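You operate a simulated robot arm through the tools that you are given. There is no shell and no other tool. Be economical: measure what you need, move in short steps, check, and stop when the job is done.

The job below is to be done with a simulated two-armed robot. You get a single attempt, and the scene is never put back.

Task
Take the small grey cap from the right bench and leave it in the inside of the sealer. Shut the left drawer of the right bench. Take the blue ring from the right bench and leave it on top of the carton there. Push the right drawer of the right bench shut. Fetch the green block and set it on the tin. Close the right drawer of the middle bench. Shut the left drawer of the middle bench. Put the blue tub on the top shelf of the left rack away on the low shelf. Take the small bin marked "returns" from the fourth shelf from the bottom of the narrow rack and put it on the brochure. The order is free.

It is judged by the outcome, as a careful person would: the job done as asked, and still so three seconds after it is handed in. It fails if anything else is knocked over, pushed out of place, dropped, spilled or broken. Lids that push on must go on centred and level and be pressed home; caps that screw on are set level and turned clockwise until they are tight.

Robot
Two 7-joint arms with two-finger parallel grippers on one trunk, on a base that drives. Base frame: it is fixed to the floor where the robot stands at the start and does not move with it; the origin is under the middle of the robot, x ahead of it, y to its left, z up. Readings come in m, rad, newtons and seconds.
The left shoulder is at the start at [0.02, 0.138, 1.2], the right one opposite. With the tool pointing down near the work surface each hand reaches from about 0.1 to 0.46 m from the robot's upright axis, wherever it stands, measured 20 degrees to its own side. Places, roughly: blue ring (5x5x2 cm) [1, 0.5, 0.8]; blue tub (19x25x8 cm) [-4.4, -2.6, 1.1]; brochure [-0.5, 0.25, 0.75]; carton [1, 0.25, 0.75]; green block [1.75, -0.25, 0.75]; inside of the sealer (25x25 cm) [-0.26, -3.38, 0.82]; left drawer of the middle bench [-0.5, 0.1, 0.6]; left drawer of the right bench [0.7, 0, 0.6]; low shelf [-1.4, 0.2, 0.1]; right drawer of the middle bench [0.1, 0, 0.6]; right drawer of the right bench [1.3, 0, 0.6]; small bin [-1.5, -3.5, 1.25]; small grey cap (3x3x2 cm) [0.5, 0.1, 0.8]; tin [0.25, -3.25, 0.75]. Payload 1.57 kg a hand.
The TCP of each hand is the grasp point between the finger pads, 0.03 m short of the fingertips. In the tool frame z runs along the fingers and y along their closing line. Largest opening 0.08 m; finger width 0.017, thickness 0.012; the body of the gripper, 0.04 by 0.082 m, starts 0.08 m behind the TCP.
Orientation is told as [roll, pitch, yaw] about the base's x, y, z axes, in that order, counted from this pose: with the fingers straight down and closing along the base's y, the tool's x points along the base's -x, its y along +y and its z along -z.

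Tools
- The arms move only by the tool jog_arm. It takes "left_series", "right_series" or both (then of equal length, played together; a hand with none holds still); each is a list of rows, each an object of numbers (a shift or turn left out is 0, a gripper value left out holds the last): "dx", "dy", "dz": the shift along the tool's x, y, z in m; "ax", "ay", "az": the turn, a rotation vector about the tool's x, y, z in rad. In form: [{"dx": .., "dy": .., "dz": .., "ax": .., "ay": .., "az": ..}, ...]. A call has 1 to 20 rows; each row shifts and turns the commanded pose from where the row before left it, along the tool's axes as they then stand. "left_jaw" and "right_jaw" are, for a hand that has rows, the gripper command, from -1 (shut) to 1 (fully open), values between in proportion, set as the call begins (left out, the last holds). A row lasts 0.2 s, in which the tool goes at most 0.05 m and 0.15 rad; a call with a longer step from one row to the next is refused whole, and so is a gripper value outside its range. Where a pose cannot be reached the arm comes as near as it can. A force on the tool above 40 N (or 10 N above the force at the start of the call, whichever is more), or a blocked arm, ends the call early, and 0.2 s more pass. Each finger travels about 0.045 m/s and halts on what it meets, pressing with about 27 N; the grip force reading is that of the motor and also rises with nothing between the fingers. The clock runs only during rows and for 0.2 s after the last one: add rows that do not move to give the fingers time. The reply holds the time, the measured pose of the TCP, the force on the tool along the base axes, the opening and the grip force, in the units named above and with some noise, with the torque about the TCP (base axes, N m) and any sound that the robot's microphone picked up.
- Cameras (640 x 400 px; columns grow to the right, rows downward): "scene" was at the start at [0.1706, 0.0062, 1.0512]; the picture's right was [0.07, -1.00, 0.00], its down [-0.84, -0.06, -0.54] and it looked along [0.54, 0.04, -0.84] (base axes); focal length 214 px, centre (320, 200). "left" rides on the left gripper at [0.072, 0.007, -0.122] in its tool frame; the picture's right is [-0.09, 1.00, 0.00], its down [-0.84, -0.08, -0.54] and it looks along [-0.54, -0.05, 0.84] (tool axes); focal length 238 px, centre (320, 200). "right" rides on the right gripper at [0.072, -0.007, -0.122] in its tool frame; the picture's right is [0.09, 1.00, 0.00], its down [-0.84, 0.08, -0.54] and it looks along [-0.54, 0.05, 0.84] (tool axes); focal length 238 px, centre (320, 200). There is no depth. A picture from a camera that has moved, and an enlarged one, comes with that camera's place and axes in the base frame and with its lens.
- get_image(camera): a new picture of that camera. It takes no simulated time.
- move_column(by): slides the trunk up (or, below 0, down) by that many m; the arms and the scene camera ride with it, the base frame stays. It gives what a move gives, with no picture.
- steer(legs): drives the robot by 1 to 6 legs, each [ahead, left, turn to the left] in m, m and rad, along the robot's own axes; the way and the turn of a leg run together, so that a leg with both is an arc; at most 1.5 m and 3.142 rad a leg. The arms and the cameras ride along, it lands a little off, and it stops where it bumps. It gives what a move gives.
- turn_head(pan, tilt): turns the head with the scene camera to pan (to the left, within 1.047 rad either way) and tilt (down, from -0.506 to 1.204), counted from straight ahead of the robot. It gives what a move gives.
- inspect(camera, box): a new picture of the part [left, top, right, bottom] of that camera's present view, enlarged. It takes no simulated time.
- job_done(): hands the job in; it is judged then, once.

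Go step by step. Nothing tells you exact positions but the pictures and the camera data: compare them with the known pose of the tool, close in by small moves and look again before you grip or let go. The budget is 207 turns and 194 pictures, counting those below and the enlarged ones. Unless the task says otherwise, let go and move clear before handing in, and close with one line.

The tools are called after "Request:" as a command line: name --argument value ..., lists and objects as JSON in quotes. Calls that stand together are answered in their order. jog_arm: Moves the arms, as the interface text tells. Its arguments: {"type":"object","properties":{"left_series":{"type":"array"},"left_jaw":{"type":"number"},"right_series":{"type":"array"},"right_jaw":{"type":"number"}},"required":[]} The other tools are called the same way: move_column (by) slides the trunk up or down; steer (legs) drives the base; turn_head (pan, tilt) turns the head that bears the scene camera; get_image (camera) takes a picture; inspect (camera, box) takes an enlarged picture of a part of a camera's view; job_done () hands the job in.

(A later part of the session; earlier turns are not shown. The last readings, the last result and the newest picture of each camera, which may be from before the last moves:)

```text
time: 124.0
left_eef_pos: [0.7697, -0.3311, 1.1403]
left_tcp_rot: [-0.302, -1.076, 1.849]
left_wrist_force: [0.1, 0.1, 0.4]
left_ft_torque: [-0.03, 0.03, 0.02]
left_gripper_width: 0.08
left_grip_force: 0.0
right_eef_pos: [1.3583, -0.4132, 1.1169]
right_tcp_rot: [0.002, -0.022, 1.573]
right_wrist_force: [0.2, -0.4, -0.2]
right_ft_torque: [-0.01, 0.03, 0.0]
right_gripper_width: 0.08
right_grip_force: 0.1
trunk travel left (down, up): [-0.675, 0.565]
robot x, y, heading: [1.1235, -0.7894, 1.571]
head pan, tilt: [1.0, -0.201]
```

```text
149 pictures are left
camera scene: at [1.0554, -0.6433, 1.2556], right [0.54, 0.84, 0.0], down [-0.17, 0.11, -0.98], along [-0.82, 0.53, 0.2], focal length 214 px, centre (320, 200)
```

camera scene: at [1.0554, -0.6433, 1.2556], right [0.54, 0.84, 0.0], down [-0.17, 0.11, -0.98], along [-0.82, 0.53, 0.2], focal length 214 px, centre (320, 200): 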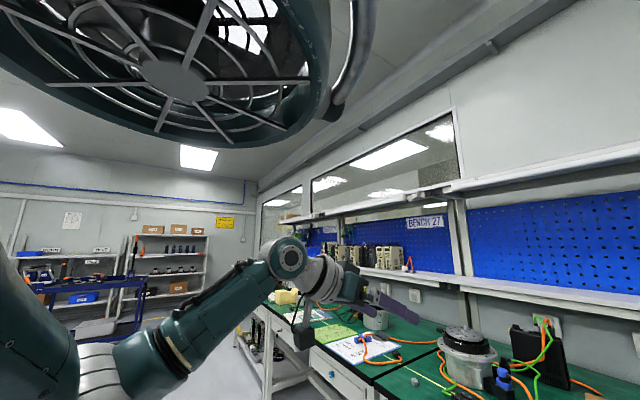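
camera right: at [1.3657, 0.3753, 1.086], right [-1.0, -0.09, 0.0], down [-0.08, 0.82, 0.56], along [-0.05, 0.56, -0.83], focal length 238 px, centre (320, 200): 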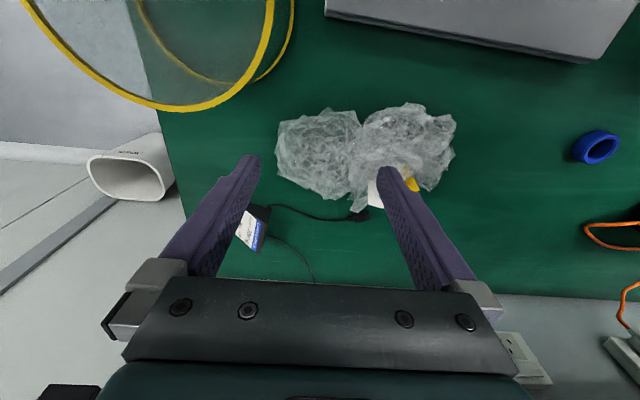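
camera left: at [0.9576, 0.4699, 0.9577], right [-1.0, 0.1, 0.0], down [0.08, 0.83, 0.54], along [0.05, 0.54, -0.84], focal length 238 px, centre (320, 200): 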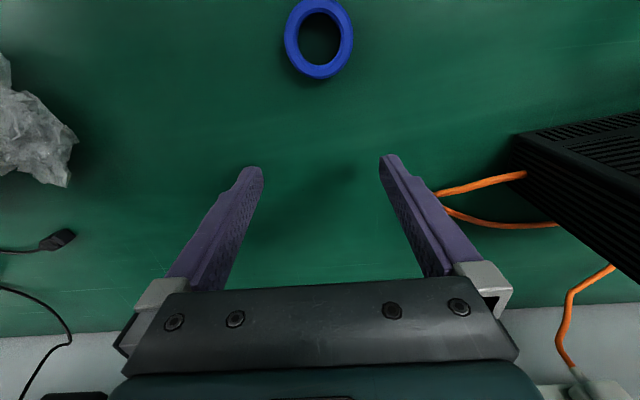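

Good fold. Now I rotate the hand back to straight down.

Request:
jog_arm --left_series '[{"ax": -0.15}, {"ax": -0.15}, {"ay": 0.135}, {"ay": 0.135}, {"ay": 0.135}, {"ay": 0.135}, {"ay": 0.135}, {"ay": 0.135}, {"ay": 0.135}, {"ay": 0.131}, {"az": 0.14}, {"az": 0.139}, {}]'

Request:
get_image --camera "scene"

```text
time: 126.8
left_eef_pos: [0.7694, -0.3371, 1.1418]
left_tcp_rot: [-0.002, -0.001, 1.564]
left_wrist_force: [-1.0, 0.1, 0.4]
left_ft_torque: [0.0, -0.02, -0.03]
left_gripper_width: 0.0798
left_grip_force: 0.1
left hand out of reach, approached as far as the arm can: row 10
right_eef_pos: [1.358, -0.4126, 1.1165]
right_tcp_rot: [0.003, -0.023, 1.57]
right_wrist_force: [0.6, -0.8, 0.1]
right_ft_torque: [-0.01, 0.0, -0.01]
right_gripper_width: 0.08
right_grip_force: 0.0
trunk travel left (down, up): [-0.675, 0.565]
robot x, y, heading: [1.1248, -0.7864, 1.57]
head pan, tilt: [1.0, -0.201]
```

```text
148 pictures are left
camera scene: at [1.0554, -0.6433, 1.2556], right [0.54, 0.84, 0.0], down [-0.17, 0.11, -0.98], along [-0.82, 0.53, 0.2], focal length 214 px, centre (320, 200)
```

scene: 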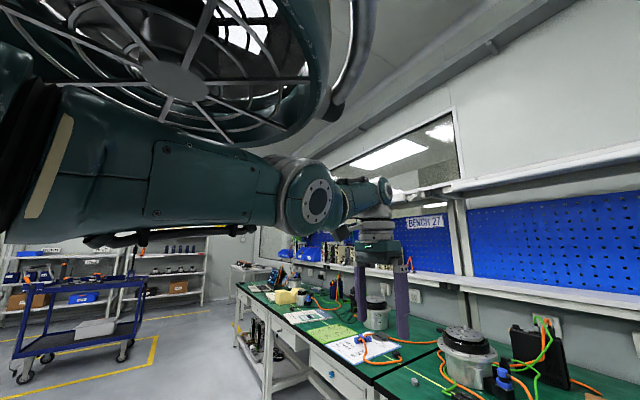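

Pointing down again but far out. I pull it in toward the body before reaching for the ring.

Request:
jog_arm --left_series '[{"dx": 0.03, "dy": -0.03}, {"dx": 0.03, "dy": -0.03}, {"dx": 0.03, "dy": -0.03}, {"dx": 0.03, "dy": -0.03}]'

Request:
get_image --camera "scene"

```text
time: 127.8
left_eef_pos: [0.8899, -0.4591, 1.1401]
left_tcp_rot: [-0.003, 0.004, 1.565]
left_wrist_force: [0.0, 0.3, -0.2]
left_ft_torque: [0.0, 0.02, -0.02]
left_gripper_width: 0.0799
left_grip_force: 0.0
right_eef_pos: [1.3582, -0.4144, 1.1169]
right_tcp_rot: [0.004, -0.022, 1.573]
right_wrist_force: [0.0, -0.2, -0.6]
right_ft_torque: [-0.03, -0.02, 0.01]
right_gripper_width: 0.0801
right_grip_force: 0.1
trunk travel left (down, up): [-0.675, 0.565]
robot x, y, heading: [1.1211, -0.7882, 1.566]
head pan, tilt: [1.0, -0.201]
```

```text
147 pictures are left
camera scene: at [1.0554, -0.6433, 1.2556], right [0.54, 0.84, 0.0], down [-0.17, 0.11, -0.98], along [-0.82, 0.53, 0.2], focal length 214 px, centre (320, 200)
```

scene: 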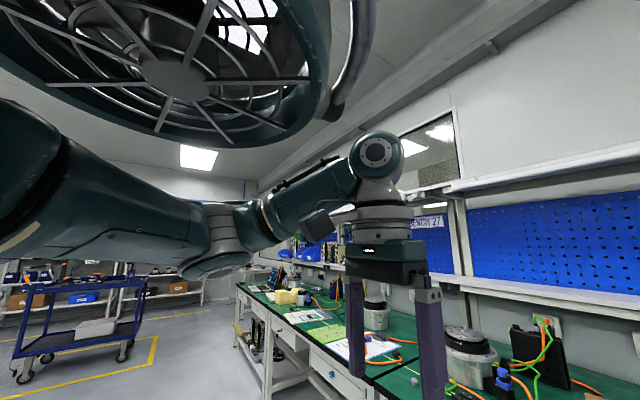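

The left arm is in a good fold now. I drive in again with a shorter arm reach this time.

Request:
steer --legs '[[0.865, 0, 0]]'

Request:
turn_head --pan 0.2 --tilt 0.8

Request:
jog_arm --left_series '[{"dy": -0.035}, {"dy": -0.035}, {"dx": -0.025}, {}]'

Request:
get_image --camera "left"

```text
time: 132.3
left_eef_pos: [0.8828, 0.4031, 1.1403]
left_tcp_rot: [-0.002, 0.001, 1.574]
left_wrist_force: [0.4, -0.1, -0.4]
left_ft_torque: [0.0, 0.0, 0.02]
left_gripper_width: 0.0802
left_grip_force: 0.1
right_eef_pos: [1.3515, 0.4513, 1.1158]
right_tcp_rot: [0.004, -0.022, 1.578]
right_wrist_force: [0.4, 0.8, -0.1]
right_ft_torque: [-0.01, 0.01, 0.01]
right_gripper_width: 0.08
right_grip_force: 0.0
trunk travel left (down, up): [-0.675, 0.565]
robot x, y, heading: [1.1208, 0.0725, 1.576]
head pan, tilt: [1.0, -0.201]
```

```text
time: 133.6
left_eef_pos: [0.8841, 0.4042, 1.14]
left_tcp_rot: [-0.002, 0.0, 1.574]
left_wrist_force: [0.5, 0.4, -0.5]
left_ft_torque: [0.0, -0.03, -0.01]
left_gripper_width: 0.0799
left_grip_force: 0.1
right_eef_pos: [1.3519, 0.4516, 1.1171]
right_tcp_rot: [0.003, -0.023, 1.58]
right_wrist_force: [-0.2, 0.7, 0.2]
right_ft_torque: [-0.01, 0.0, -0.02]
right_gripper_width: 0.0801
right_grip_force: 0.1
trunk travel left (down, up): [-0.675, 0.565]
robot x, y, heading: [1.1176, 0.0707, 1.575]
head pan, tilt: [0.201, 0.799]
```

```text
time: 134.6
left_eef_pos: [0.9534, 0.4281, 1.1405]
left_tcp_rot: [-0.002, 0.0, 1.573]
left_wrist_force: [0.0, -0.1, -0.8]
left_ft_torque: [-0.01, -0.02, 0.01]
left_gripper_width: 0.0803
left_grip_force: 0.0
right_eef_pos: [1.3515, 0.4507, 1.1167]
right_tcp_rot: [0.003, -0.023, 1.578]
right_wrist_force: [-1.0, 1.0, -0.6]
right_ft_torque: [-0.02, -0.01, 0.02]
right_gripper_width: 0.08
right_grip_force: 0.0
trunk travel left (down, up): [-0.675, 0.565]
robot x, y, heading: [1.1246, 0.0748, 1.579]
head pan, tilt: [0.201, 0.799]
```

```text
146 pictures are left
camera left: at [0.9466, 0.3554, 1.2621], right [-1.0, 0.09, 0.0], down [0.07, 0.84, 0.54], along [0.05, 0.54, -0.84], focal length 238 px, centre (320, 200)
```

left: 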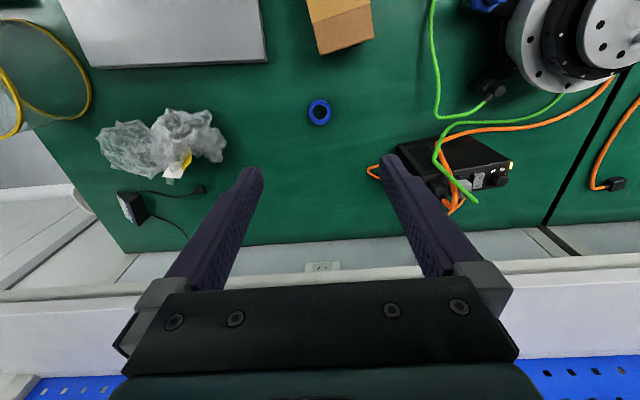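

Ring is where expected. I lower the trunk, align, then descend in stages.

Request:
move_column --by -0.17

Request:
jog_arm --left_series '[{"dy": -0.007, "dx": -0.028}, {"dz": 0.04}, {"dz": 0.04}, {"dz": 0.03}, {}]'

Request:
get_image --camera "left"

```text
time: 136.5
left_eef_pos: [0.953, 0.4271, 0.9716]
left_tcp_rot: [-0.003, 0.0, 1.575]
left_wrist_force: [-0.8, -0.1, 0.9]
left_ft_torque: [-0.02, 0.02, 0.04]
left_gripper_width: 0.0801
left_grip_force: 0.1
right_eef_pos: [1.3527, 0.451, 0.9465]
right_tcp_rot: [0.005, -0.021, 1.58]
right_wrist_force: [0.2, 0.3, -0.5]
right_ft_torque: [-0.01, 0.05, -0.02]
right_gripper_width: 0.0799
right_grip_force: 0.1
trunk travel left (down, up): [-0.505, 0.735]
robot x, y, heading: [1.1254, 0.0752, 1.577]
head pan, tilt: [0.201, 0.799]
```

```text
time: 137.7
left_eef_pos: [0.9603, 0.4534, 0.8597]
left_tcp_rot: [-0.002, 0.001, 1.576]
left_wrist_force: [0.1, -0.3, 0.4]
left_ft_torque: [0.01, 0.02, 0.01]
left_gripper_width: 0.08
left_grip_force: 0.0
right_eef_pos: [1.3511, 0.4512, 0.9463]
right_tcp_rot: [0.003, -0.023, 1.578]
right_wrist_force: [0.1, 0.7, -0.3]
right_ft_torque: [0.02, 0.04, -0.01]
right_gripper_width: 0.0799
right_grip_force: 0.0
trunk travel left (down, up): [-0.505, 0.735]
robot x, y, heading: [1.1234, 0.0732, 1.576]
head pan, tilt: [0.201, 0.799]
```

```text
145 pictures are left
camera left: at [0.9538, 0.3821, 0.9806], right [-1.0, 0.09, 0.0], down [0.07, 0.84, 0.54], along [0.05, 0.54, -0.84], focal length 238 px, centre (320, 200)
```

left: 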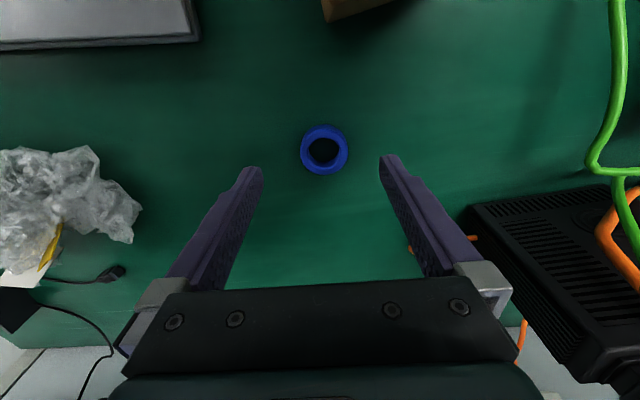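

The ring seems to have shifted about 1 cm outward in the earlier miss; now at about (0.958, 0.465). I align and descend.

Request:
jog_arm --left_series '[{"dx": -0.011, "dy": 0.002}, {"dz": 0.03}, {"dz": 0.025}, {}]'

Request:
inspect --camera "left" --box '[200, 100, 440, 250]'

```text
time: 138.7
left_eef_pos: [0.9569, 0.465, 0.8043]
left_tcp_rot: [-0.001, 0.0, 1.573]
left_wrist_force: [-0.7, 0.3, -0.8]
left_ft_torque: [-0.02, -0.02, 0.04]
left_gripper_width: 0.08
left_grip_force: 0.0
right_eef_pos: [1.3528, 0.4509, 0.9466]
right_tcp_rot: [0.003, -0.022, 1.579]
right_wrist_force: [0.5, 0.7, 0.2]
right_ft_torque: [0.0, 0.02, 0.0]
right_gripper_width: 0.0799
right_grip_force: 0.0
trunk travel left (down, up): [-0.505, 0.735]
robot x, y, heading: [1.1177, 0.0683, 1.581]
head pan, tilt: [0.201, 0.799]
```

```text
2.67 times, centred on (320, 175) of left
camera zoom: at [0.9516, 0.3931, 0.926], right [-1.0, 0.09, 0.0], down [0.07, 0.84, 0.54], along [0.05, 0.54, -0.84], focal length 636 px, centre (320, 267)
```

zoom: 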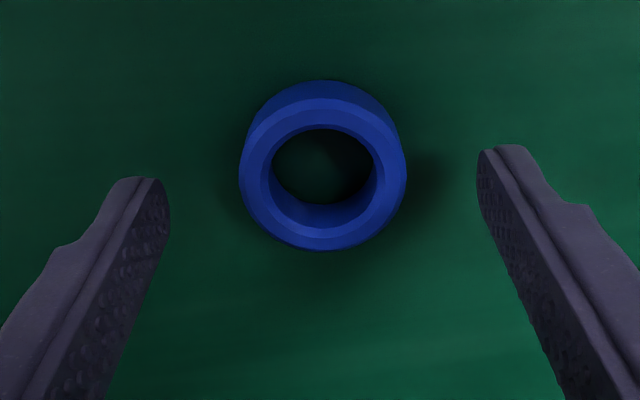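

Well centred. I go down 2 cm and close.

Request:
jog_arm --left_series '[{"dz": 0.01}, {"dz": 0.009}, {}]'

Request:
jog_arm --left_series '[{}, {}, {}, {}, {}]' --left_jaw -1

```text
time: 139.5
left_eef_pos: [0.959, 0.4662, 0.786]
left_tcp_rot: [-0.001, 0.0, 1.574]
left_wrist_force: [-0.5, -0.2, 0.4]
left_ft_torque: [-0.02, -0.04, -0.02]
left_gripper_width: 0.0802
left_grip_force: 0.0
right_eef_pos: [1.352, 0.4495, 0.9462]
right_tcp_rot: [0.003, -0.022, 1.58]
right_wrist_force: [-0.3, 0.6, -0.3]
right_ft_torque: [0.02, -0.01, -0.01]
right_gripper_width: 0.0798
right_grip_force: 0.0
trunk travel left (down, up): [-0.505, 0.735]
robot x, y, heading: [1.1184, 0.0738, 1.58]
head pan, tilt: [0.201, 0.799]
```

```text
time: 140.7
left_eef_pos: [0.9584, 0.4658, 0.7864]
left_tcp_rot: [-0.003, -0.002, 1.575]
left_wrist_force: [0.3, 0.1, -0.1]
left_ft_torque: [0.02, 0.01, -0.01]
left_gripper_width: 0.0447
left_grip_force: 26.4
right_eef_pos: [1.3515, 0.4505, 0.9466]
right_tcp_rot: [0.005, -0.022, 1.58]
right_wrist_force: [0.2, -0.8, -1.0]
right_ft_torque: [0.04, 0.01, 0.0]
right_gripper_width: 0.0799
right_grip_force: 0.1
trunk travel left (down, up): [-0.505, 0.735]
robot x, y, heading: [1.1217, 0.0777, 1.582]
head pan, tilt: [0.201, 0.799]
```

Gripped (4.5 cm). I lift it and look before moving over the carton.

Request:
jog_arm --left_series '[{"dz": -0.03}, {"dz": -0.04}, {"dz": -0.04}, {"dz": -0.03}, {"dx": 0.04, "dy": 0.007}, {"dx": 0.04, "dy": 0.007}, {"dx": 0.04, "dy": 0.007}, {"dx": 0.04, "dy": 0.007}, {}]'

Request:
get_image --camera "left"

Request:
get_image --camera "scene"

```text
time: 142.7
left_eef_pos: [0.9319, 0.304, 0.9256]
left_tcp_rot: [-0.002, 0.0, 1.574]
left_wrist_force: [-0.7, 0.3, -0.3]
left_ft_torque: [-0.01, -0.05, -0.01]
left_gripper_width: 0.0444
left_grip_force: 26.5
right_eef_pos: [1.3524, 0.452, 0.9444]
right_tcp_rot: [0.004, -0.023, 1.581]
right_wrist_force: [0.2, -0.1, -0.6]
right_ft_torque: [0.0, -0.05, 0.03]
right_gripper_width: 0.08
right_grip_force: 0.1
trunk travel left (down, up): [-0.505, 0.735]
robot x, y, heading: [1.1231, 0.0719, 1.575]
head pan, tilt: [0.201, 0.799]
```

```text
143 pictures are left
camera left: at [0.925, 0.2316, 1.047], right [-1.0, 0.09, 0.0], down [0.07, 0.84, 0.54], along [0.05, 0.54, -0.84], focal length 238 px, centre (320, 200)
```

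left: 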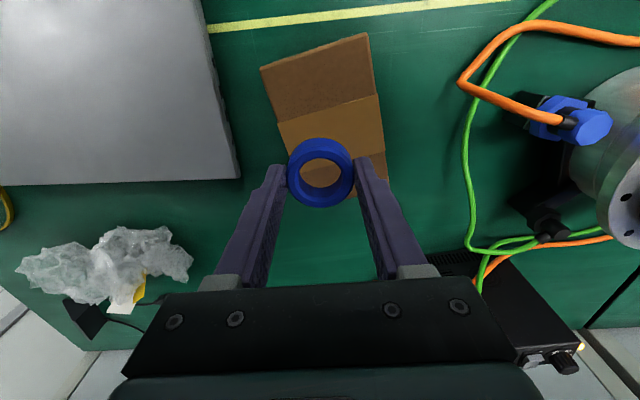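

```text
142 pictures are left
camera scene: at [1.1047, 0.2537, 0.9961], right [0.98, 0.21, 0.0], down [0.15, -0.7, -0.7], along [-0.14, 0.68, -0.72], focal length 214 px, centre (320, 200)
```

scene: 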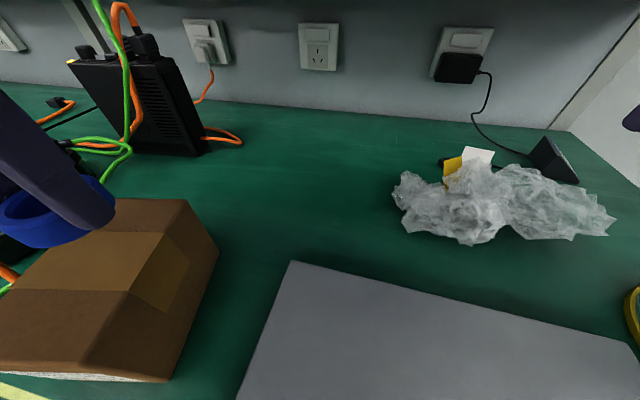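

The carton's top centre is about (0.92, 0.293). I shift over it and lower gently until contact.

Request:
jog_arm --left_series '[{"dx": 0.01, "dy": 0.011}, {"dz": 0.02}, {"dz": 0.01}, {}]'

Request:
jog_arm --left_series '[{"dz": 0.004}, {"dz": 0.004}, {"dz": 0.004}]'

Request:
get_image --camera "left"

Request:
get_image --camera "scene"

```text
time: 143.7
left_eef_pos: [0.9205, 0.2959, 0.8963]
left_tcp_rot: [0.0, 0.0, 1.573]
left_wrist_force: [-0.1, -0.4, -0.4]
left_ft_torque: [-0.01, 0.01, -0.04]
left_gripper_width: 0.0441
left_grip_force: 26.8
right_eef_pos: [1.3528, 0.4507, 0.9461]
right_tcp_rot: [0.004, -0.023, 1.58]
right_wrist_force: [-0.6, -0.3, -0.4]
right_ft_torque: [-0.04, -0.02, 0.0]
right_gripper_width: 0.08
right_grip_force: 0.1
trunk travel left (down, up): [-0.505, 0.735]
robot x, y, heading: [1.1234, 0.0718, 1.574]
head pan, tilt: [0.201, 0.799]
```

```text
time: 144.5
left_eef_pos: [0.9198, 0.2951, 0.8849]
left_tcp_rot: [-0.003, -0.001, 1.574]
left_wrist_force: [3.6, -4.4, 20.4]
left_ft_torque: [-0.16, 0.07, 0.01]
left_gripper_width: 0.0446
left_grip_force: 27.1
right_eef_pos: [1.3518, 0.4507, 0.9458]
right_tcp_rot: [0.004, -0.024, 1.58]
right_wrist_force: [-0.3, -0.3, 0.1]
right_ft_torque: [-0.01, -0.03, 0.0]
right_gripper_width: 0.08
right_grip_force: 0.0
trunk travel left (down, up): [-0.505, 0.735]
robot x, y, heading: [1.118, 0.0754, 1.578]
head pan, tilt: [0.201, 0.799]
```

```text
141 pictures are left
camera left: at [0.913, 0.2242, 1.0068], right [-1.0, 0.09, 0.0], down [0.07, 0.84, 0.54], along [0.05, 0.54, -0.84], focal length 238 px, centre (320, 200)
```

left: 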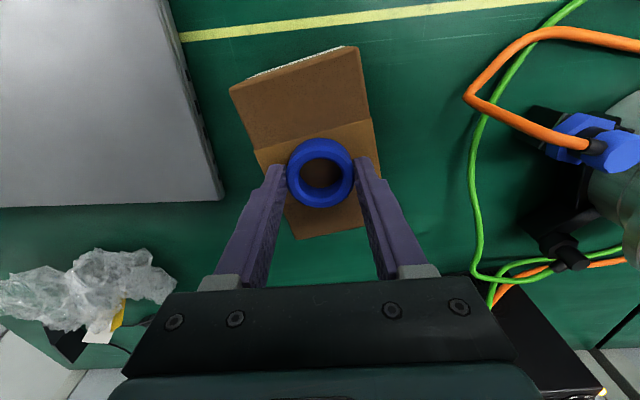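

```text
140 pictures are left
camera scene: at [1.1045, 0.2535, 0.9966], right [0.98, 0.21, 0.0], down [0.15, -0.7, -0.7], along [-0.14, 0.68, -0.72], focal length 214 px, centre (320, 200)
```

scene: 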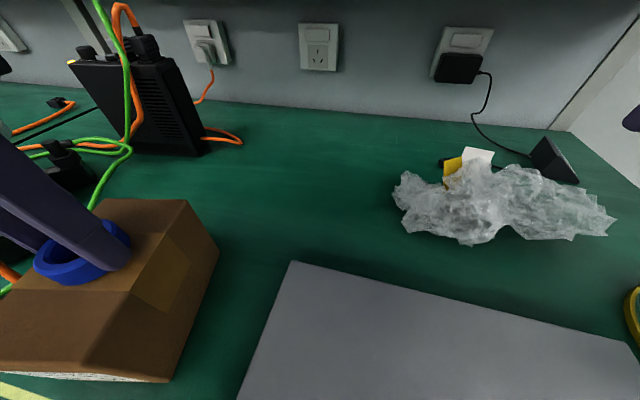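

Contact felt (20 N) and the ring sits within the carton top. I release and lift away.

Request:
jog_arm --left_series '[{"dz": -0.002}, {}, {}, {}]' --left_jaw 0.6

Request:
jog_arm --left_series '[{"dz": -0.02}, {"dz": -0.04}, {"dz": -0.04}, {"dz": -0.04}, {}]'

Request:
get_image --camera "left"

```text
time: 145.5
left_eef_pos: [0.9182, 0.2954, 0.886]
left_tcp_rot: [-0.002, 0.0, 1.575]
left_wrist_force: [0.2, -0.3, 0.1]
left_ft_torque: [-0.01, 0.01, 0.01]
left_gripper_width: 0.0639
left_grip_force: 0.1
right_eef_pos: [1.3523, 0.4506, 0.9464]
right_tcp_rot: [0.004, -0.023, 1.579]
right_wrist_force: [0.3, -0.4, 0.3]
right_ft_torque: [-0.01, 0.01, -0.01]
right_gripper_width: 0.0798
right_grip_force: 0.1
trunk travel left (down, up): [-0.505, 0.735]
robot x, y, heading: [1.1182, 0.077, 1.572]
head pan, tilt: [0.201, 0.799]
```

```text
time: 146.6
left_eef_pos: [0.9, 0.2557, 0.9728]
left_tcp_rot: [0.164, 0.28, 1.573]
left_wrist_force: [-0.6, -0.2, 0.1]
left_ft_torque: [-0.02, -0.01, 0.03]
left_gripper_width: 0.0641
left_grip_force: 0.1
right_eef_pos: [1.3529, 0.451, 0.9466]
right_tcp_rot: [0.001, -0.023, 1.58]
right_wrist_force: [0.2, -0.8, 0.2]
right_ft_torque: [0.02, -0.01, 0.0]
right_gripper_width: 0.0801
right_grip_force: 0.2
trunk travel left (down, up): [-0.505, 0.735]
robot x, y, heading: [1.1202, 0.0731, 1.578]
head pan, tilt: [0.201, 0.799]
stopped in row 5 (left hand): the arm was blocked; the commanded pose is now the measured one
```

```text
139 pictures are left
camera left: at [0.9131, 0.2206, 1.1084], right [-0.98, 0.13, 0.13], down [0.16, 0.95, 0.27], along [-0.09, 0.29, -0.95], focal length 238 px, centre (320, 200)
```

left: 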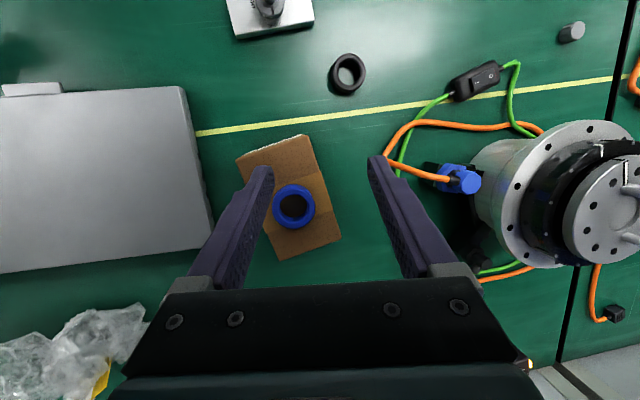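

The blue ring rests on the carton. I raise the trunk, back out and re-level the hand.

Request:
move_column --by 0.15

Request:
jog_arm --left_series '[{"dx": -0.03, "ax": 0.08}, {"dx": -0.03, "ax": 0.084}, {"dx": -0.02, "ay": -0.14}, {"dx": -0.02, "ay": -0.14}, {}]' --left_jaw 1

Request:
steer --legs '[[-0.3, 0, 0], [0, 0.47, 0]]'

Request:
get_image --camera "left"

```text
time: 148.3
left_eef_pos: [0.9002, 0.2556, 1.1224]
left_tcp_rot: [0.162, 0.279, 1.574]
left_wrist_force: [-0.2, -0.5, -0.5]
left_ft_torque: [-0.01, 0.0, -0.02]
left_gripper_width: 0.0642
left_grip_force: 0.1
right_eef_pos: [1.3531, 0.4499, 1.0955]
right_tcp_rot: [0.003, -0.023, 1.58]
right_wrist_force: [0.6, 0.7, 0.3]
right_ft_torque: [-0.05, 0.02, -0.03]
right_gripper_width: 0.08
right_grip_force: 0.0
trunk travel left (down, up): [-0.655, 0.585]
robot x, y, heading: [1.1179, 0.0716, 1.578]
head pan, tilt: [0.201, 0.799]
```

```text
time: 149.6
left_eef_pos: [0.9, 0.3532, 1.0985]
left_tcp_rot: [-0.003, -0.004, 1.573]
left_wrist_force: [0.3, -0.2, 0.4]
left_ft_torque: [0.04, -0.01, -0.01]
left_gripper_width: 0.0803
left_grip_force: 0.1
right_eef_pos: [1.3525, 0.4501, 1.0964]
right_tcp_rot: [0.005, -0.022, 1.58]
right_wrist_force: [1.1, 0.1, 0.5]
right_ft_torque: [0.0, 0.0, 0.03]
right_gripper_width: 0.0798
right_grip_force: 0.0
trunk travel left (down, up): [-0.655, 0.585]
robot x, y, heading: [1.1207, 0.0755, 1.582]
head pan, tilt: [0.201, 0.799]
```

```text
time: 154.0
left_eef_pos: [0.4402, 0.046, 1.0976]
left_tcp_rot: [-0.002, -0.004, 1.576]
left_wrist_force: [-0.5, -0.2, 0.4]
left_ft_torque: [0.01, -0.01, 0.0]
left_gripper_width: 0.0801
left_grip_force: 0.1
right_eef_pos: [0.8921, 0.1449, 1.0956]
right_tcp_rot: [0.002, -0.021, 1.583]
right_wrist_force: [0.2, 0.2, 0.1]
right_ft_torque: [0.0, 0.02, 0.02]
right_gripper_width: 0.0801
right_grip_force: 0.1
trunk travel left (down, up): [-0.655, 0.585]
robot x, y, heading: [0.6595, -0.2315, 1.58]
head pan, tilt: [0.201, 0.799]
```

```text
138 pictures are left
camera left: at [0.434, -0.0264, 1.2198], right [-1.0, 0.09, 0.0], down [0.07, 0.84, 0.55], along [0.05, 0.54, -0.84], focal length 238 px, centre (320, 200)
```

left: 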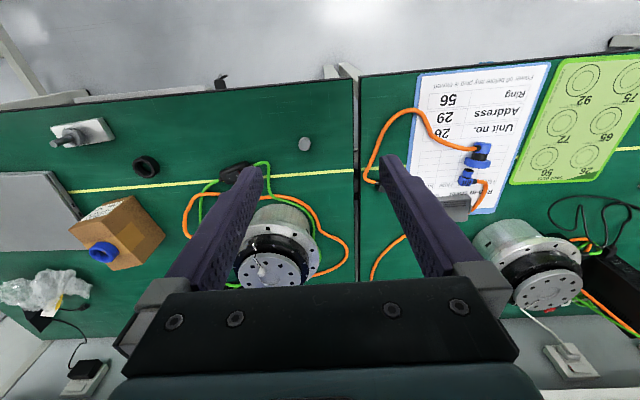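

The ring stands well on the carton. The grey cap is at about (0.48, 0.13); I align and lower.

Request:
steer --legs '[[0.04, 0, 0]]'

Request:
jog_arm --left_series '[{"dx": -0.04}, {"dy": -0.04}, {"dz": 0.04}, {"dz": 0.04}, {}]'

Request:
move_column --by -0.15

Request:
get_image --camera "left"

```text
time: 154.8
left_eef_pos: [0.4407, 0.0859, 1.0984]
left_tcp_rot: [-0.002, -0.002, 1.575]
left_wrist_force: [-1.1, -0.4, -0.3]
left_ft_torque: [-0.02, 0.01, -0.02]
left_gripper_width: 0.0801
left_grip_force: 0.0
right_eef_pos: [0.892, 0.1851, 1.0973]
right_tcp_rot: [0.004, -0.023, 1.582]
right_wrist_force: [-0.2, 0.0, -0.3]
right_ft_torque: [-0.02, 0.0, -0.02]
right_gripper_width: 0.0801
right_grip_force: 0.0
trunk travel left (down, up): [-0.655, 0.585]
robot x, y, heading: [0.6593, -0.1918, 1.582]
head pan, tilt: [0.201, 0.799]
```

```text
time: 156.1
left_eef_pos: [0.4794, 0.1276, 1.0164]
left_tcp_rot: [-0.002, -0.005, 1.576]
left_wrist_force: [-0.9, 0.0, 0.1]
left_ft_torque: [-0.03, -0.02, -0.01]
left_gripper_width: 0.08
left_grip_force: 0.0
right_eef_pos: [0.8928, 0.1849, 1.0969]
right_tcp_rot: [0.003, -0.022, 1.583]
right_wrist_force: [0.5, 0.0, 0.1]
right_ft_torque: [0.02, 0.03, 0.03]
right_gripper_width: 0.08
right_grip_force: 0.0
trunk travel left (down, up): [-0.655, 0.585]
robot x, y, heading: [0.662, -0.1945, 1.58]
head pan, tilt: [0.201, 0.799]
```

```text
time: 157.8
left_eef_pos: [0.4802, 0.1278, 0.8691]
left_tcp_rot: [-0.001, -0.003, 1.576]
left_wrist_force: [-0.6, 0.8, 0.7]
left_ft_torque: [0.04, 0.0, 0.01]
left_gripper_width: 0.08
left_grip_force: 0.1
right_eef_pos: [0.8914, 0.186, 0.9468]
right_tcp_rot: [0.005, -0.022, 1.582]
right_wrist_force: [-0.3, 0.6, -0.3]
right_ft_torque: [-0.01, -0.01, 0.03]
right_gripper_width: 0.08
right_grip_force: 0.2
trunk travel left (down, up): [-0.505, 0.735]
robot x, y, heading: [0.661, -0.1928, 1.579]
head pan, tilt: [0.201, 0.799]
```

```text
137 pictures are left
camera left: at [0.4736, 0.0551, 0.9889], right [-1.0, 0.09, 0.0], down [0.07, 0.84, 0.55], along [0.05, 0.54, -0.84], focal length 238 px, centre (320, 200)
```

left: 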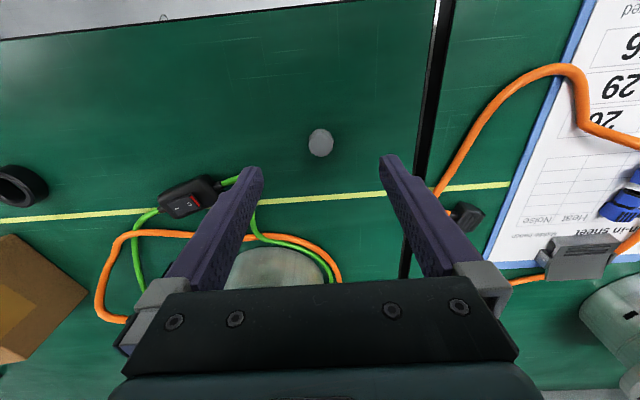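

Cap confirmed at (0.480, 0.132). I lower and grip.

Request:
jog_arm --left_series '[{"dx": -0.004, "dz": 0.03}, {"dz": 0.03}, {"dz": 0.024}, {}]'

Request:
jog_arm --left_series '[{}, {}, {}, {}, {}, {}]' --left_jaw -1

Request:
get_image --camera "left"

```text
time: 158.8
left_eef_pos: [0.4798, 0.1301, 0.7843]
left_tcp_rot: [-0.001, -0.004, 1.576]
left_wrist_force: [-0.3, 0.3, 0.0]
left_ft_torque: [-0.01, 0.03, -0.02]
left_gripper_width: 0.0802
left_grip_force: 0.1
right_eef_pos: [0.8916, 0.1854, 0.9461]
right_tcp_rot: [0.003, -0.024, 1.583]
right_wrist_force: [-0.3, -0.2, -0.4]
right_ft_torque: [-0.01, 0.0, 0.02]
right_gripper_width: 0.08
right_grip_force: 0.1
trunk travel left (down, up): [-0.505, 0.735]
robot x, y, heading: [0.664, -0.1912, 1.58]
head pan, tilt: [0.201, 0.799]
```

```text
time: 160.2
left_eef_pos: [0.4797, 0.1322, 0.7849]
left_tcp_rot: [-0.002, -0.002, 1.575]
left_wrist_force: [0.1, -0.4, -0.2]
left_ft_torque: [0.01, -0.01, 0.02]
left_gripper_width: 0.0203
left_grip_force: 26.8
right_eef_pos: [0.8925, 0.1853, 0.947]
right_tcp_rot: [0.004, -0.02, 1.581]
right_wrist_force: [0.0, 0.0, -0.1]
right_ft_torque: [0.03, 0.0, 0.0]
right_gripper_width: 0.0801
right_grip_force: 0.0
trunk travel left (down, up): [-0.505, 0.735]
robot x, y, heading: [0.6604, -0.1929, 1.582]
head pan, tilt: [0.201, 0.799]
```

```text
136 pictures are left
camera left: at [0.4739, 0.0587, 0.9061], right [-1.0, 0.09, 0.0], down [0.07, 0.84, 0.55], along [0.05, 0.54, -0.84], focal length 238 px, centre (320, 200)
```

left: 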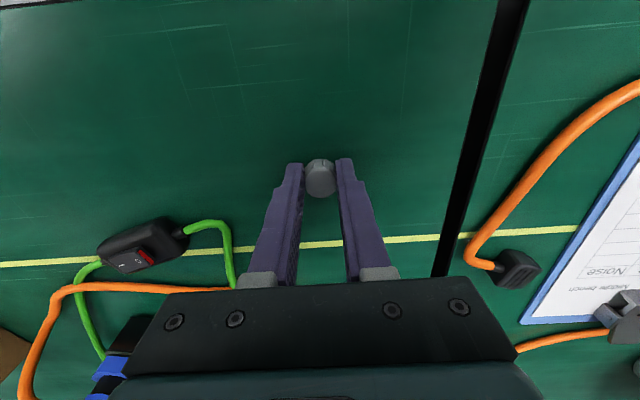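

Cap gripped. I lift and go toward the side table with the green block.

Request:
move_column --by 0.35

Request:
steer --legs '[[-0.45, 0, 0], [0, -0.75, 0], [0, 0, -1.0]]'

Request:
turn_head --pan 0.0 --tilt 0.8

Request:
get_image --camera "scene"

```text
time: 163.6
left_eef_pos: [0.4802, 0.1316, 1.1343]
left_tcp_rot: [-0.002, -0.002, 1.577]
left_wrist_force: [-0.3, -0.8, -0.1]
left_ft_torque: [0.0, -0.01, -0.02]
left_gripper_width: 0.0196
left_grip_force: 27.0
right_eef_pos: [0.8912, 0.1866, 1.2951]
right_tcp_rot: [0.004, -0.023, 1.581]
right_wrist_force: [0.3, 0.7, -0.2]
right_ft_torque: [0.01, 0.02, -0.01]
right_gripper_width: 0.0801
right_grip_force: 0.1
trunk travel left (down, up): [-0.855, 0.385]
robot x, y, heading: [0.6639, -0.1942, 1.582]
head pan, tilt: [0.201, 0.799]
```

```text
time: 172.5
left_eef_pos: [1.5898, -0.3041, 1.1353]
left_tcp_rot: [-0.001, -0.003, 0.583]
left_wrist_force: [0.3, 0.5, 0.1]
left_ft_torque: [-0.01, -0.01, 0.04]
left_gripper_width: 0.0215
left_grip_force: 26.9
right_eef_pos: [1.8605, -0.6195, 1.2961]
right_tcp_rot: [0.003, -0.022, 0.589]
right_wrist_force: [0.1, 0.7, 0.3]
right_ft_torque: [-0.01, 0.01, 0.01]
right_gripper_width: 0.0801
right_grip_force: 0.2
trunk travel left (down, up): [-0.855, 0.385]
robot x, y, heading: [1.4215, -0.6336, 0.59]
head pan, tilt: [0.201, 0.799]
```

```text
time: 173.3
left_eef_pos: [1.5905, -0.3053, 1.134]
left_tcp_rot: [-0.002, -0.005, 0.583]
left_wrist_force: [0.9, -1.0, 0.1]
left_ft_torque: [-0.01, 0.0, 0.02]
left_gripper_width: 0.0216
left_grip_force: 27.1
right_eef_pos: [1.8607, -0.6205, 1.2964]
right_tcp_rot: [0.003, -0.024, 0.589]
right_wrist_force: [0.2, 0.1, 0.4]
right_ft_torque: [0.01, -0.01, 0.01]
right_gripper_width: 0.08
right_grip_force: 0.0
trunk travel left (down, up): [-0.855, 0.385]
robot x, y, heading: [1.4169, -0.6342, 0.585]
head pan, tilt: [0.0, 0.799]
```

```text
135 pictures are left
camera scene: at [1.5691, -0.5322, 1.3461], right [0.55, -0.83, 0.0], down [-0.6, -0.4, -0.7], along [0.58, 0.39, -0.72], focal length 214 px, centre (320, 200)
```

scene: 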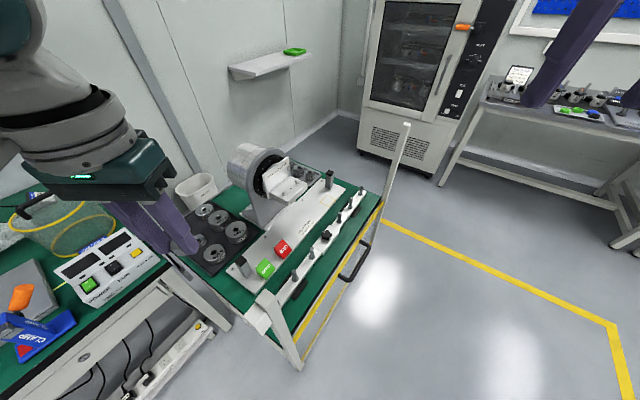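

Request:
inspect --camera "scene" --box '[200, 200, 360, 310]'

Request:
get_image --camera "left"

```text
3.64 times, centred on (280, 255) of scene
camera zoom: at [1.5691, -0.5322, 1.3461], right [0.55, -0.83, 0.0], down [-0.6, -0.4, -0.7], along [0.58, 0.39, -0.72], focal length 780 px, centre (466, 0)
```

zoom: 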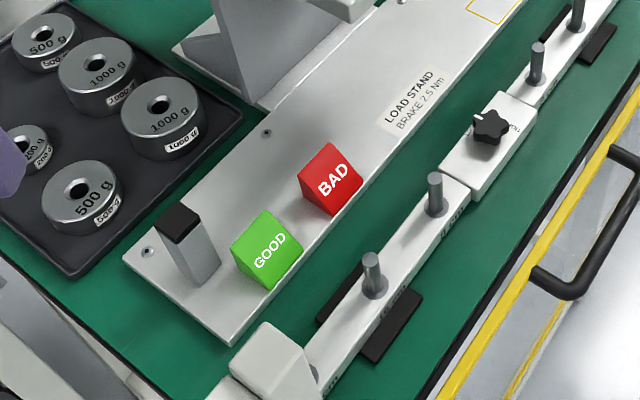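

```text
133 pictures are left
camera left: at [1.526, -0.3388, 1.256], right [-0.47, 0.88, 0.0], down [0.74, 0.4, 0.55], along [0.48, 0.26, -0.84], focal length 238 px, centre (320, 200)
```

left: 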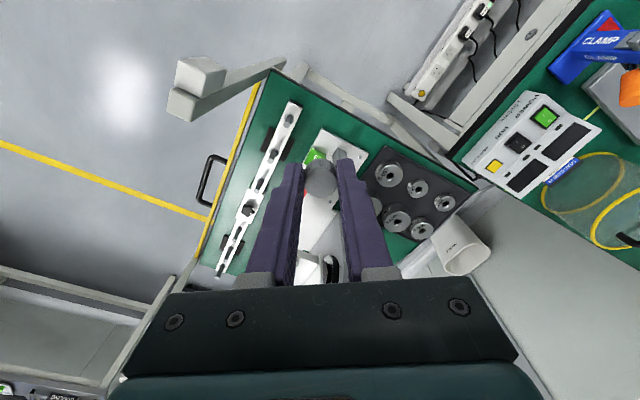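

The green wedge block is at about (1.716, -0.247, 0.78), with its flat sides facing ±x, gap about 3 cm to the red one. I turn back to face +y and place the right hand above it.

Request:
steer --legs '[[0, 0, 0.985], [0, -0.08, 0]]'

Request:
move_column --by -0.15

Request:
get_image --camera "right"

```text
time: 176.8
left_eef_pos: [1.3198, -0.3077, 1.1344]
left_tcp_rot: [-0.003, -0.004, 1.561]
left_wrist_force: [-0.5, -0.3, 0.0]
left_ft_torque: [0.01, -0.02, 0.01]
left_gripper_width: 0.0216
left_grip_force: 27.9
right_eef_pos: [1.7324, -0.2591, 1.296]
right_tcp_rot: [0.004, -0.022, 1.569]
right_wrist_force: [-0.2, 0.1, -0.1]
right_ft_torque: [0.03, -0.02, 0.03]
right_gripper_width: 0.0798
right_grip_force: 0.1
trunk travel left (down, up): [-0.855, 0.385]
robot x, y, heading: [1.4964, -0.6322, 1.566]
head pan, tilt: [0.0, 0.799]
```

```text
time: 178.6
left_eef_pos: [1.3198, -0.3064, 0.9859]
left_tcp_rot: [-0.002, -0.004, 1.565]
left_wrist_force: [-0.1, 0.1, 0.2]
left_ft_torque: [0.03, 0.0, -0.04]
left_gripper_width: 0.0216
left_grip_force: 27.1
right_eef_pos: [1.7322, -0.2597, 1.1453]
right_tcp_rot: [0.001, -0.025, 1.57]
right_wrist_force: [0.0, -0.5, 0.1]
right_ft_torque: [-0.01, -0.01, 0.02]
right_gripper_width: 0.0802
right_grip_force: 0.1
trunk travel left (down, up): [-0.705, 0.535]
robot x, y, heading: [1.4983, -0.6305, 1.568]
head pan, tilt: [0.0, 0.799]
```

```text
132 pictures are left
camera right: at [1.7402, -0.3338, 1.2661], right [-1.0, -0.09, 0.0], down [-0.07, 0.82, 0.56], along [-0.05, 0.56, -0.83], focal length 238 px, centre (320, 200)
```

right: 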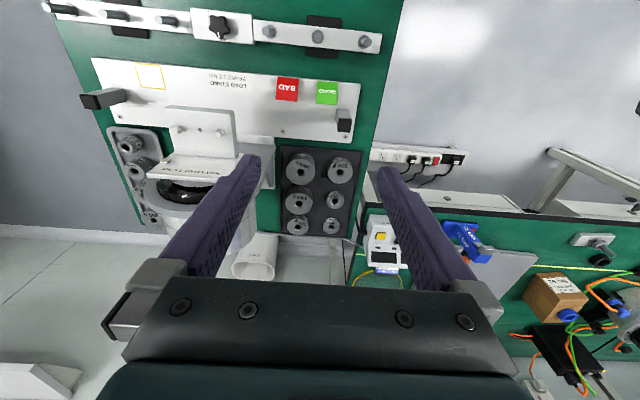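

Block seen at (1.720, -0.252). I set a part-open jaw, align and descend in stages.

Request:
move_column --by -0.1

Request:
jog_arm --right_series '[{"dy": 0.0127, "dx": -0.008, "ay": 0.022}, {"dz": 0.04}, {"dz": 0.04}, {"dz": 0.04}, {"dz": 0.04}, {}]' --right_jaw 0.55

Request:
get_image --camera "right"

```text
time: 179.9
left_eef_pos: [1.3193, -0.3079, 0.8841]
left_tcp_rot: [-0.002, -0.004, 1.562]
left_wrist_force: [-0.6, 0.9, 0.7]
left_ft_torque: [0.03, -0.03, 0.02]
left_gripper_width: 0.0214
left_grip_force: 26.6
right_eef_pos: [1.7328, -0.2585, 1.0466]
right_tcp_rot: [0.003, -0.022, 1.569]
right_wrist_force: [0.7, 0.4, -0.1]
right_ft_torque: [-0.01, 0.01, -0.01]
right_gripper_width: 0.0799
right_grip_force: 0.1
trunk travel left (down, up): [-0.605, 0.635]
robot x, y, heading: [1.4992, -0.6382, 1.567]
head pan, tilt: [0.0, 0.799]
```

```text
time: 181.3
left_eef_pos: [1.3197, -0.3071, 0.8849]
left_tcp_rot: [-0.002, -0.002, 1.561]
left_wrist_force: [0.6, 0.5, 0.9]
left_ft_torque: [0.02, -0.02, 0.03]
left_gripper_width: 0.0213
left_grip_force: 26.4
right_eef_pos: [1.7177, -0.2523, 0.8861]
right_tcp_rot: [0.001, -0.001, 1.57]
right_wrist_force: [0.5, -0.2, 0.8]
right_ft_torque: [-0.01, -0.03, 0.0]
right_gripper_width: 0.0621
right_grip_force: 0.1
trunk travel left (down, up): [-0.605, 0.635]
robot x, y, heading: [1.4946, -0.6394, 1.564]
head pan, tilt: [0.0, 0.799]
```

```text
131 pictures are left
camera right: at [1.7259, -0.3246, 1.0074], right [-1.0, -0.09, 0.0], down [-0.07, 0.84, 0.54], along [-0.05, 0.54, -0.84], focal length 238 px, centre (320, 200)
```

right: 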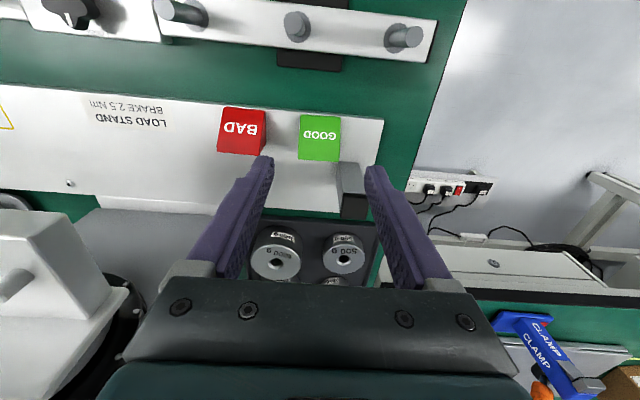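

The block is a wedge whose taller side is toward +y, so I grip at y≈-0.243. I descend to near the plate.

Request:
jog_arm --right_series '[{"dx": -0.009}, {"dz": 0.03}, {"dz": 0.03}, {"dz": 0.02}, {}]'

Request:
get_image --camera "right"

```text
time: 182.5
left_eef_pos: [1.3197, -0.3071, 0.8847]
left_tcp_rot: [0.0, -0.003, 1.563]
left_wrist_force: [0.2, 0.0, -0.1]
left_ft_torque: [-0.01, -0.02, 0.01]
left_gripper_width: 0.0214
left_grip_force: 26.5
right_eef_pos: [1.7196, -0.2426, 0.8056]
right_tcp_rot: [0.004, -0.001, 1.57]
right_wrist_force: [-1.1, -0.1, -1.0]
right_ft_torque: [-0.01, 0.02, 0.0]
right_gripper_width: 0.0618
right_grip_force: 0.0
trunk travel left (down, up): [-0.605, 0.635]
robot x, y, heading: [1.4981, -0.6321, 1.567]
head pan, tilt: [0.0, 0.799]
```

```text
130 pictures are left
camera right: at [1.7268, -0.3139, 0.9273], right [-1.0, -0.09, 0.0], down [-0.07, 0.84, 0.54], along [-0.05, 0.54, -0.84], focal length 238 px, centre (320, 200)
```

right: 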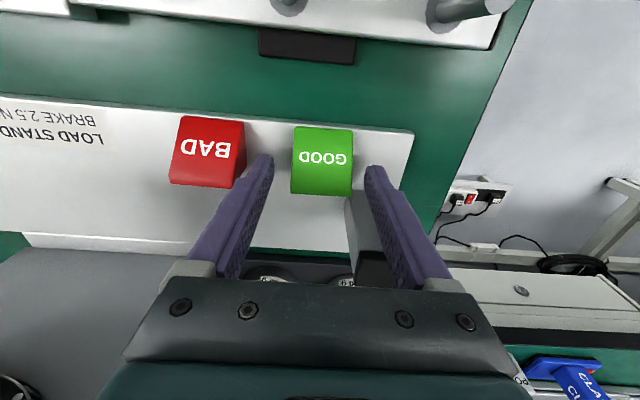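

Request:
jog_arm --right_series '[{"dz": 0.006}, {"dz": 0.005}, {}]'

Request:
jog_arm --right_series '[{}, {}, {}, {}]' --right_jaw -1

Request:
get_image --camera "right"

```text
time: 183.3
left_eef_pos: [1.3191, -0.3082, 0.8862]
left_tcp_rot: [-0.001, -0.003, 1.561]
left_wrist_force: [-0.2, 0.5, 0.2]
left_ft_torque: [0.04, 0.03, 0.03]
left_gripper_width: 0.0215
left_grip_force: 26.9
right_eef_pos: [1.7185, -0.2419, 0.7965]
right_tcp_rot: [0.0, -0.001, 1.569]
right_wrist_force: [0.1, -0.4, -0.2]
right_ft_torque: [-0.02, 0.0, 0.03]
right_gripper_width: 0.062
right_grip_force: 0.1
trunk travel left (down, up): [-0.605, 0.635]
robot x, y, heading: [1.4984, -0.6313, 1.571]
head pan, tilt: [0.0, 0.799]
```

```text
time: 184.3
left_eef_pos: [1.32, -0.3067, 0.8856]
left_tcp_rot: [-0.001, -0.003, 1.563]
left_wrist_force: [0.5, 0.5, 0.0]
left_ft_torque: [-0.01, 0.01, -0.01]
left_gripper_width: 0.0213
left_grip_force: 26.7
right_eef_pos: [1.718, -0.2426, 0.7959]
right_tcp_rot: [0.003, -0.001, 1.568]
right_wrist_force: [-0.1, 0.3, -0.7]
right_ft_torque: [0.03, 0.02, 0.01]
right_gripper_width: 0.0386
right_grip_force: 27.2
trunk travel left (down, up): [-0.605, 0.635]
robot x, y, heading: [1.4943, -0.6333, 1.563]
head pan, tilt: [0.0, 0.799]
```

```text
129 pictures are left
camera right: at [1.7267, -0.314, 0.9164], right [-1.0, -0.09, 0.0], down [-0.07, 0.84, 0.54], along [-0.05, 0.54, -0.84], focal length 238 px, centre (320, 200)
```

right: 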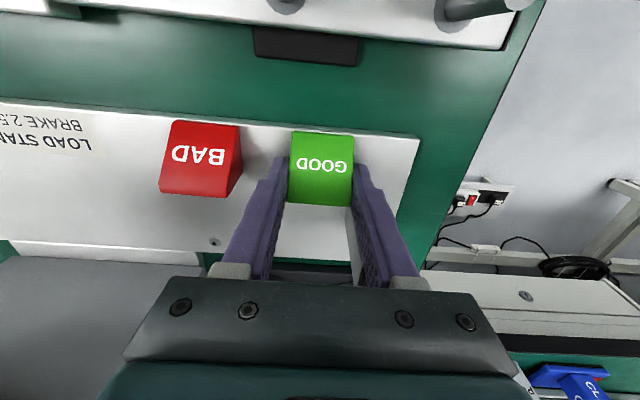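

Block gripped. I lift clear and travel toward the dispatch side (y≈-3.3), turning around on the way.

Request:
jog_arm --right_series '[{"dz": -0.03}, {"dz": -0.04}, {"dz": -0.04}]'

Request:
move_column --by 0.3

Request:
steer --legs '[[-1.2, 0, 0], [0, 0.7, 0], [0, 0.6, 0], [0, 0, -3.14]]'

Request:
turn_head --pan 0.0 --tilt 0.5

Request:
get_image --camera "scene"

```text
time: 185.1
left_eef_pos: [1.321, -0.3081, 0.8849]
left_tcp_rot: [-0.002, -0.003, 1.562]
left_wrist_force: [0.3, 0.2, 0.7]
left_ft_torque: [0.04, 0.01, 0.0]
left_gripper_width: 0.0215
left_grip_force: 26.8
right_eef_pos: [1.7166, -0.2435, 0.9052]
right_tcp_rot: [0.001, -0.001, 1.57]
right_wrist_force: [-0.3, 0.2, 0.9]
right_ft_torque: [0.0, 0.0, 0.0]
right_gripper_width: 0.0386
right_grip_force: 27.0
trunk travel left (down, up): [-0.605, 0.635]
robot x, y, heading: [1.4952, -0.6351, 1.57]
head pan, tilt: [0.0, 0.799]
```

```text
time: 188.1
left_eef_pos: [1.3202, -0.3079, 1.1835]
left_tcp_rot: [-0.003, -0.003, 1.562]
left_wrist_force: [-0.2, 0.4, -0.2]
left_ft_torque: [-0.02, -0.04, 0.03]
left_gripper_width: 0.0215
left_grip_force: 27.5
right_eef_pos: [1.7165, -0.2426, 1.2048]
right_tcp_rot: [0.003, 0.003, 1.569]
right_wrist_force: [-0.2, 0.4, -0.1]
right_ft_torque: [0.01, 0.0, -0.02]
right_gripper_width: 0.0385
right_grip_force: 26.5
trunk travel left (down, up): [-0.905, 0.335]
robot x, y, heading: [1.4949, -0.6312, 1.564]
head pan, tilt: [0.0, 0.799]
```

```text
time: 208.1
left_eef_pos: [0.3542, -2.1573, 1.1837]
left_tcp_rot: [-0.001, -0.004, -1.597]
left_wrist_force: [-0.5, 0.8, -0.1]
left_ft_torque: [0.01, 0.0, 0.02]
left_gripper_width: 0.0217
left_grip_force: 27.1
right_eef_pos: [-0.0432, -2.2144, 1.2057]
right_tcp_rot: [0.002, 0.001, -1.591]
right_wrist_force: [0.0, 0.1, -0.5]
right_ft_torque: [0.0, 0.0, -0.01]
right_gripper_width: 0.0387
right_grip_force: 27.1
trunk travel left (down, up): [-0.905, 0.335]
robot x, y, heading: [0.1803, -1.8264, -1.592]
head pan, tilt: [0.0, 0.799]
```

```text
time: 208.9
left_eef_pos: [0.3544, -2.1573, 1.1853]
left_tcp_rot: [-0.001, -0.004, -1.596]
left_wrist_force: [0.1, 0.3, -1.1]
left_ft_torque: [0.0, -0.01, 0.0]
left_gripper_width: 0.0215
left_grip_force: 27.3
right_eef_pos: [-0.0428, -2.2147, 1.2048]
right_tcp_rot: [0.002, 0.0, -1.592]
right_wrist_force: [-0.5, -0.4, -0.8]
right_ft_torque: [-0.01, -0.04, 0.0]
right_gripper_width: 0.0383
right_grip_force: 27.1
trunk travel left (down, up): [-0.905, 0.335]
robot x, y, heading: [0.1814, -1.8278, -1.59]
head pan, tilt: [0.0, 0.499]
```

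```text
128 pictures are left
camera scene: at [0.1801, -2.0173, 1.4219], right [-1.0, 0.02, 0.0], down [0.01, 0.48, -0.88], along [-0.02, -0.88, -0.48], focal length 214 px, centre (320, 200)
```

scene: 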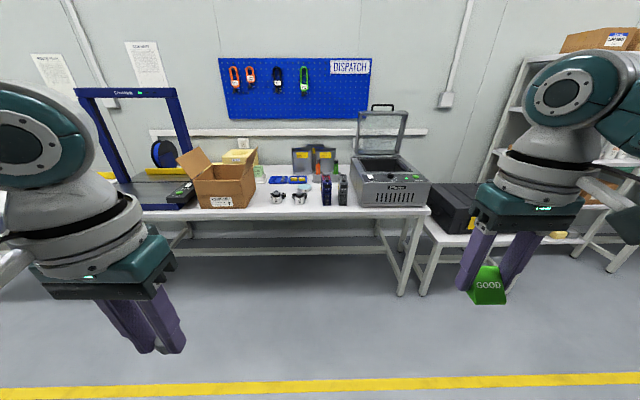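

I see the dispatch bench with the open-lid sealer. I zoom to find the tin.

Request:
inspect --camera "scene" --box '[150, 110, 310, 210]'

Request:
inspect --camera "scene" --box '[290, 100, 450, 210]'

```text
4.00 times, centred on (230, 160) of scene
camera zoom: at [0.1801, -2.0173, 1.4219], right [-1.0, 0.02, 0.0], down [0.01, 0.48, -0.88], along [-0.02, -0.88, -0.48], focal length 858 px, centre (680, 360)
```

zoom: 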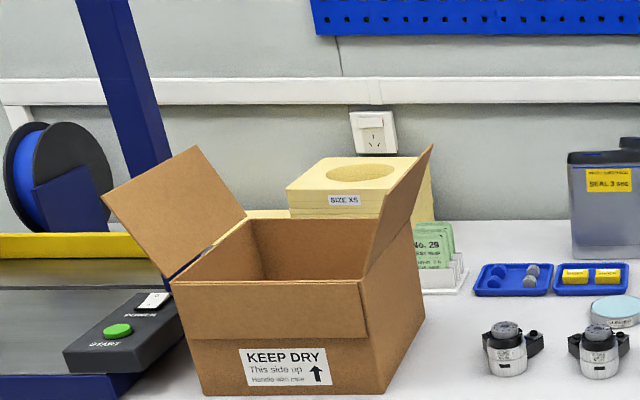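

```text
3.64 times, centred on (370, 155) of scene
camera zoom: at [0.1801, -2.0173, 1.4219], right [-1.0, 0.02, 0.0], down [0.01, 0.48, -0.88], along [-0.02, -0.88, -0.48], focal length 780 px, centre (138, 364)
```

zoom: 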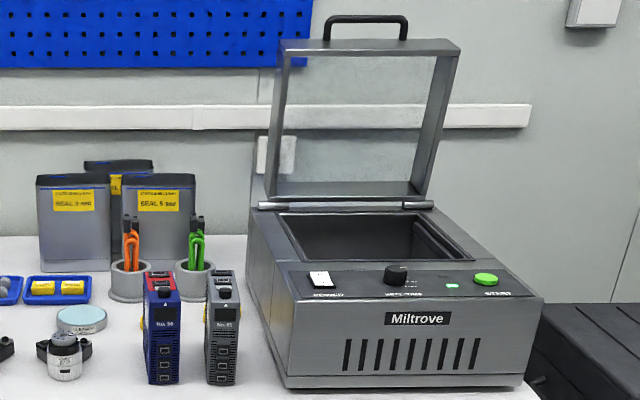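

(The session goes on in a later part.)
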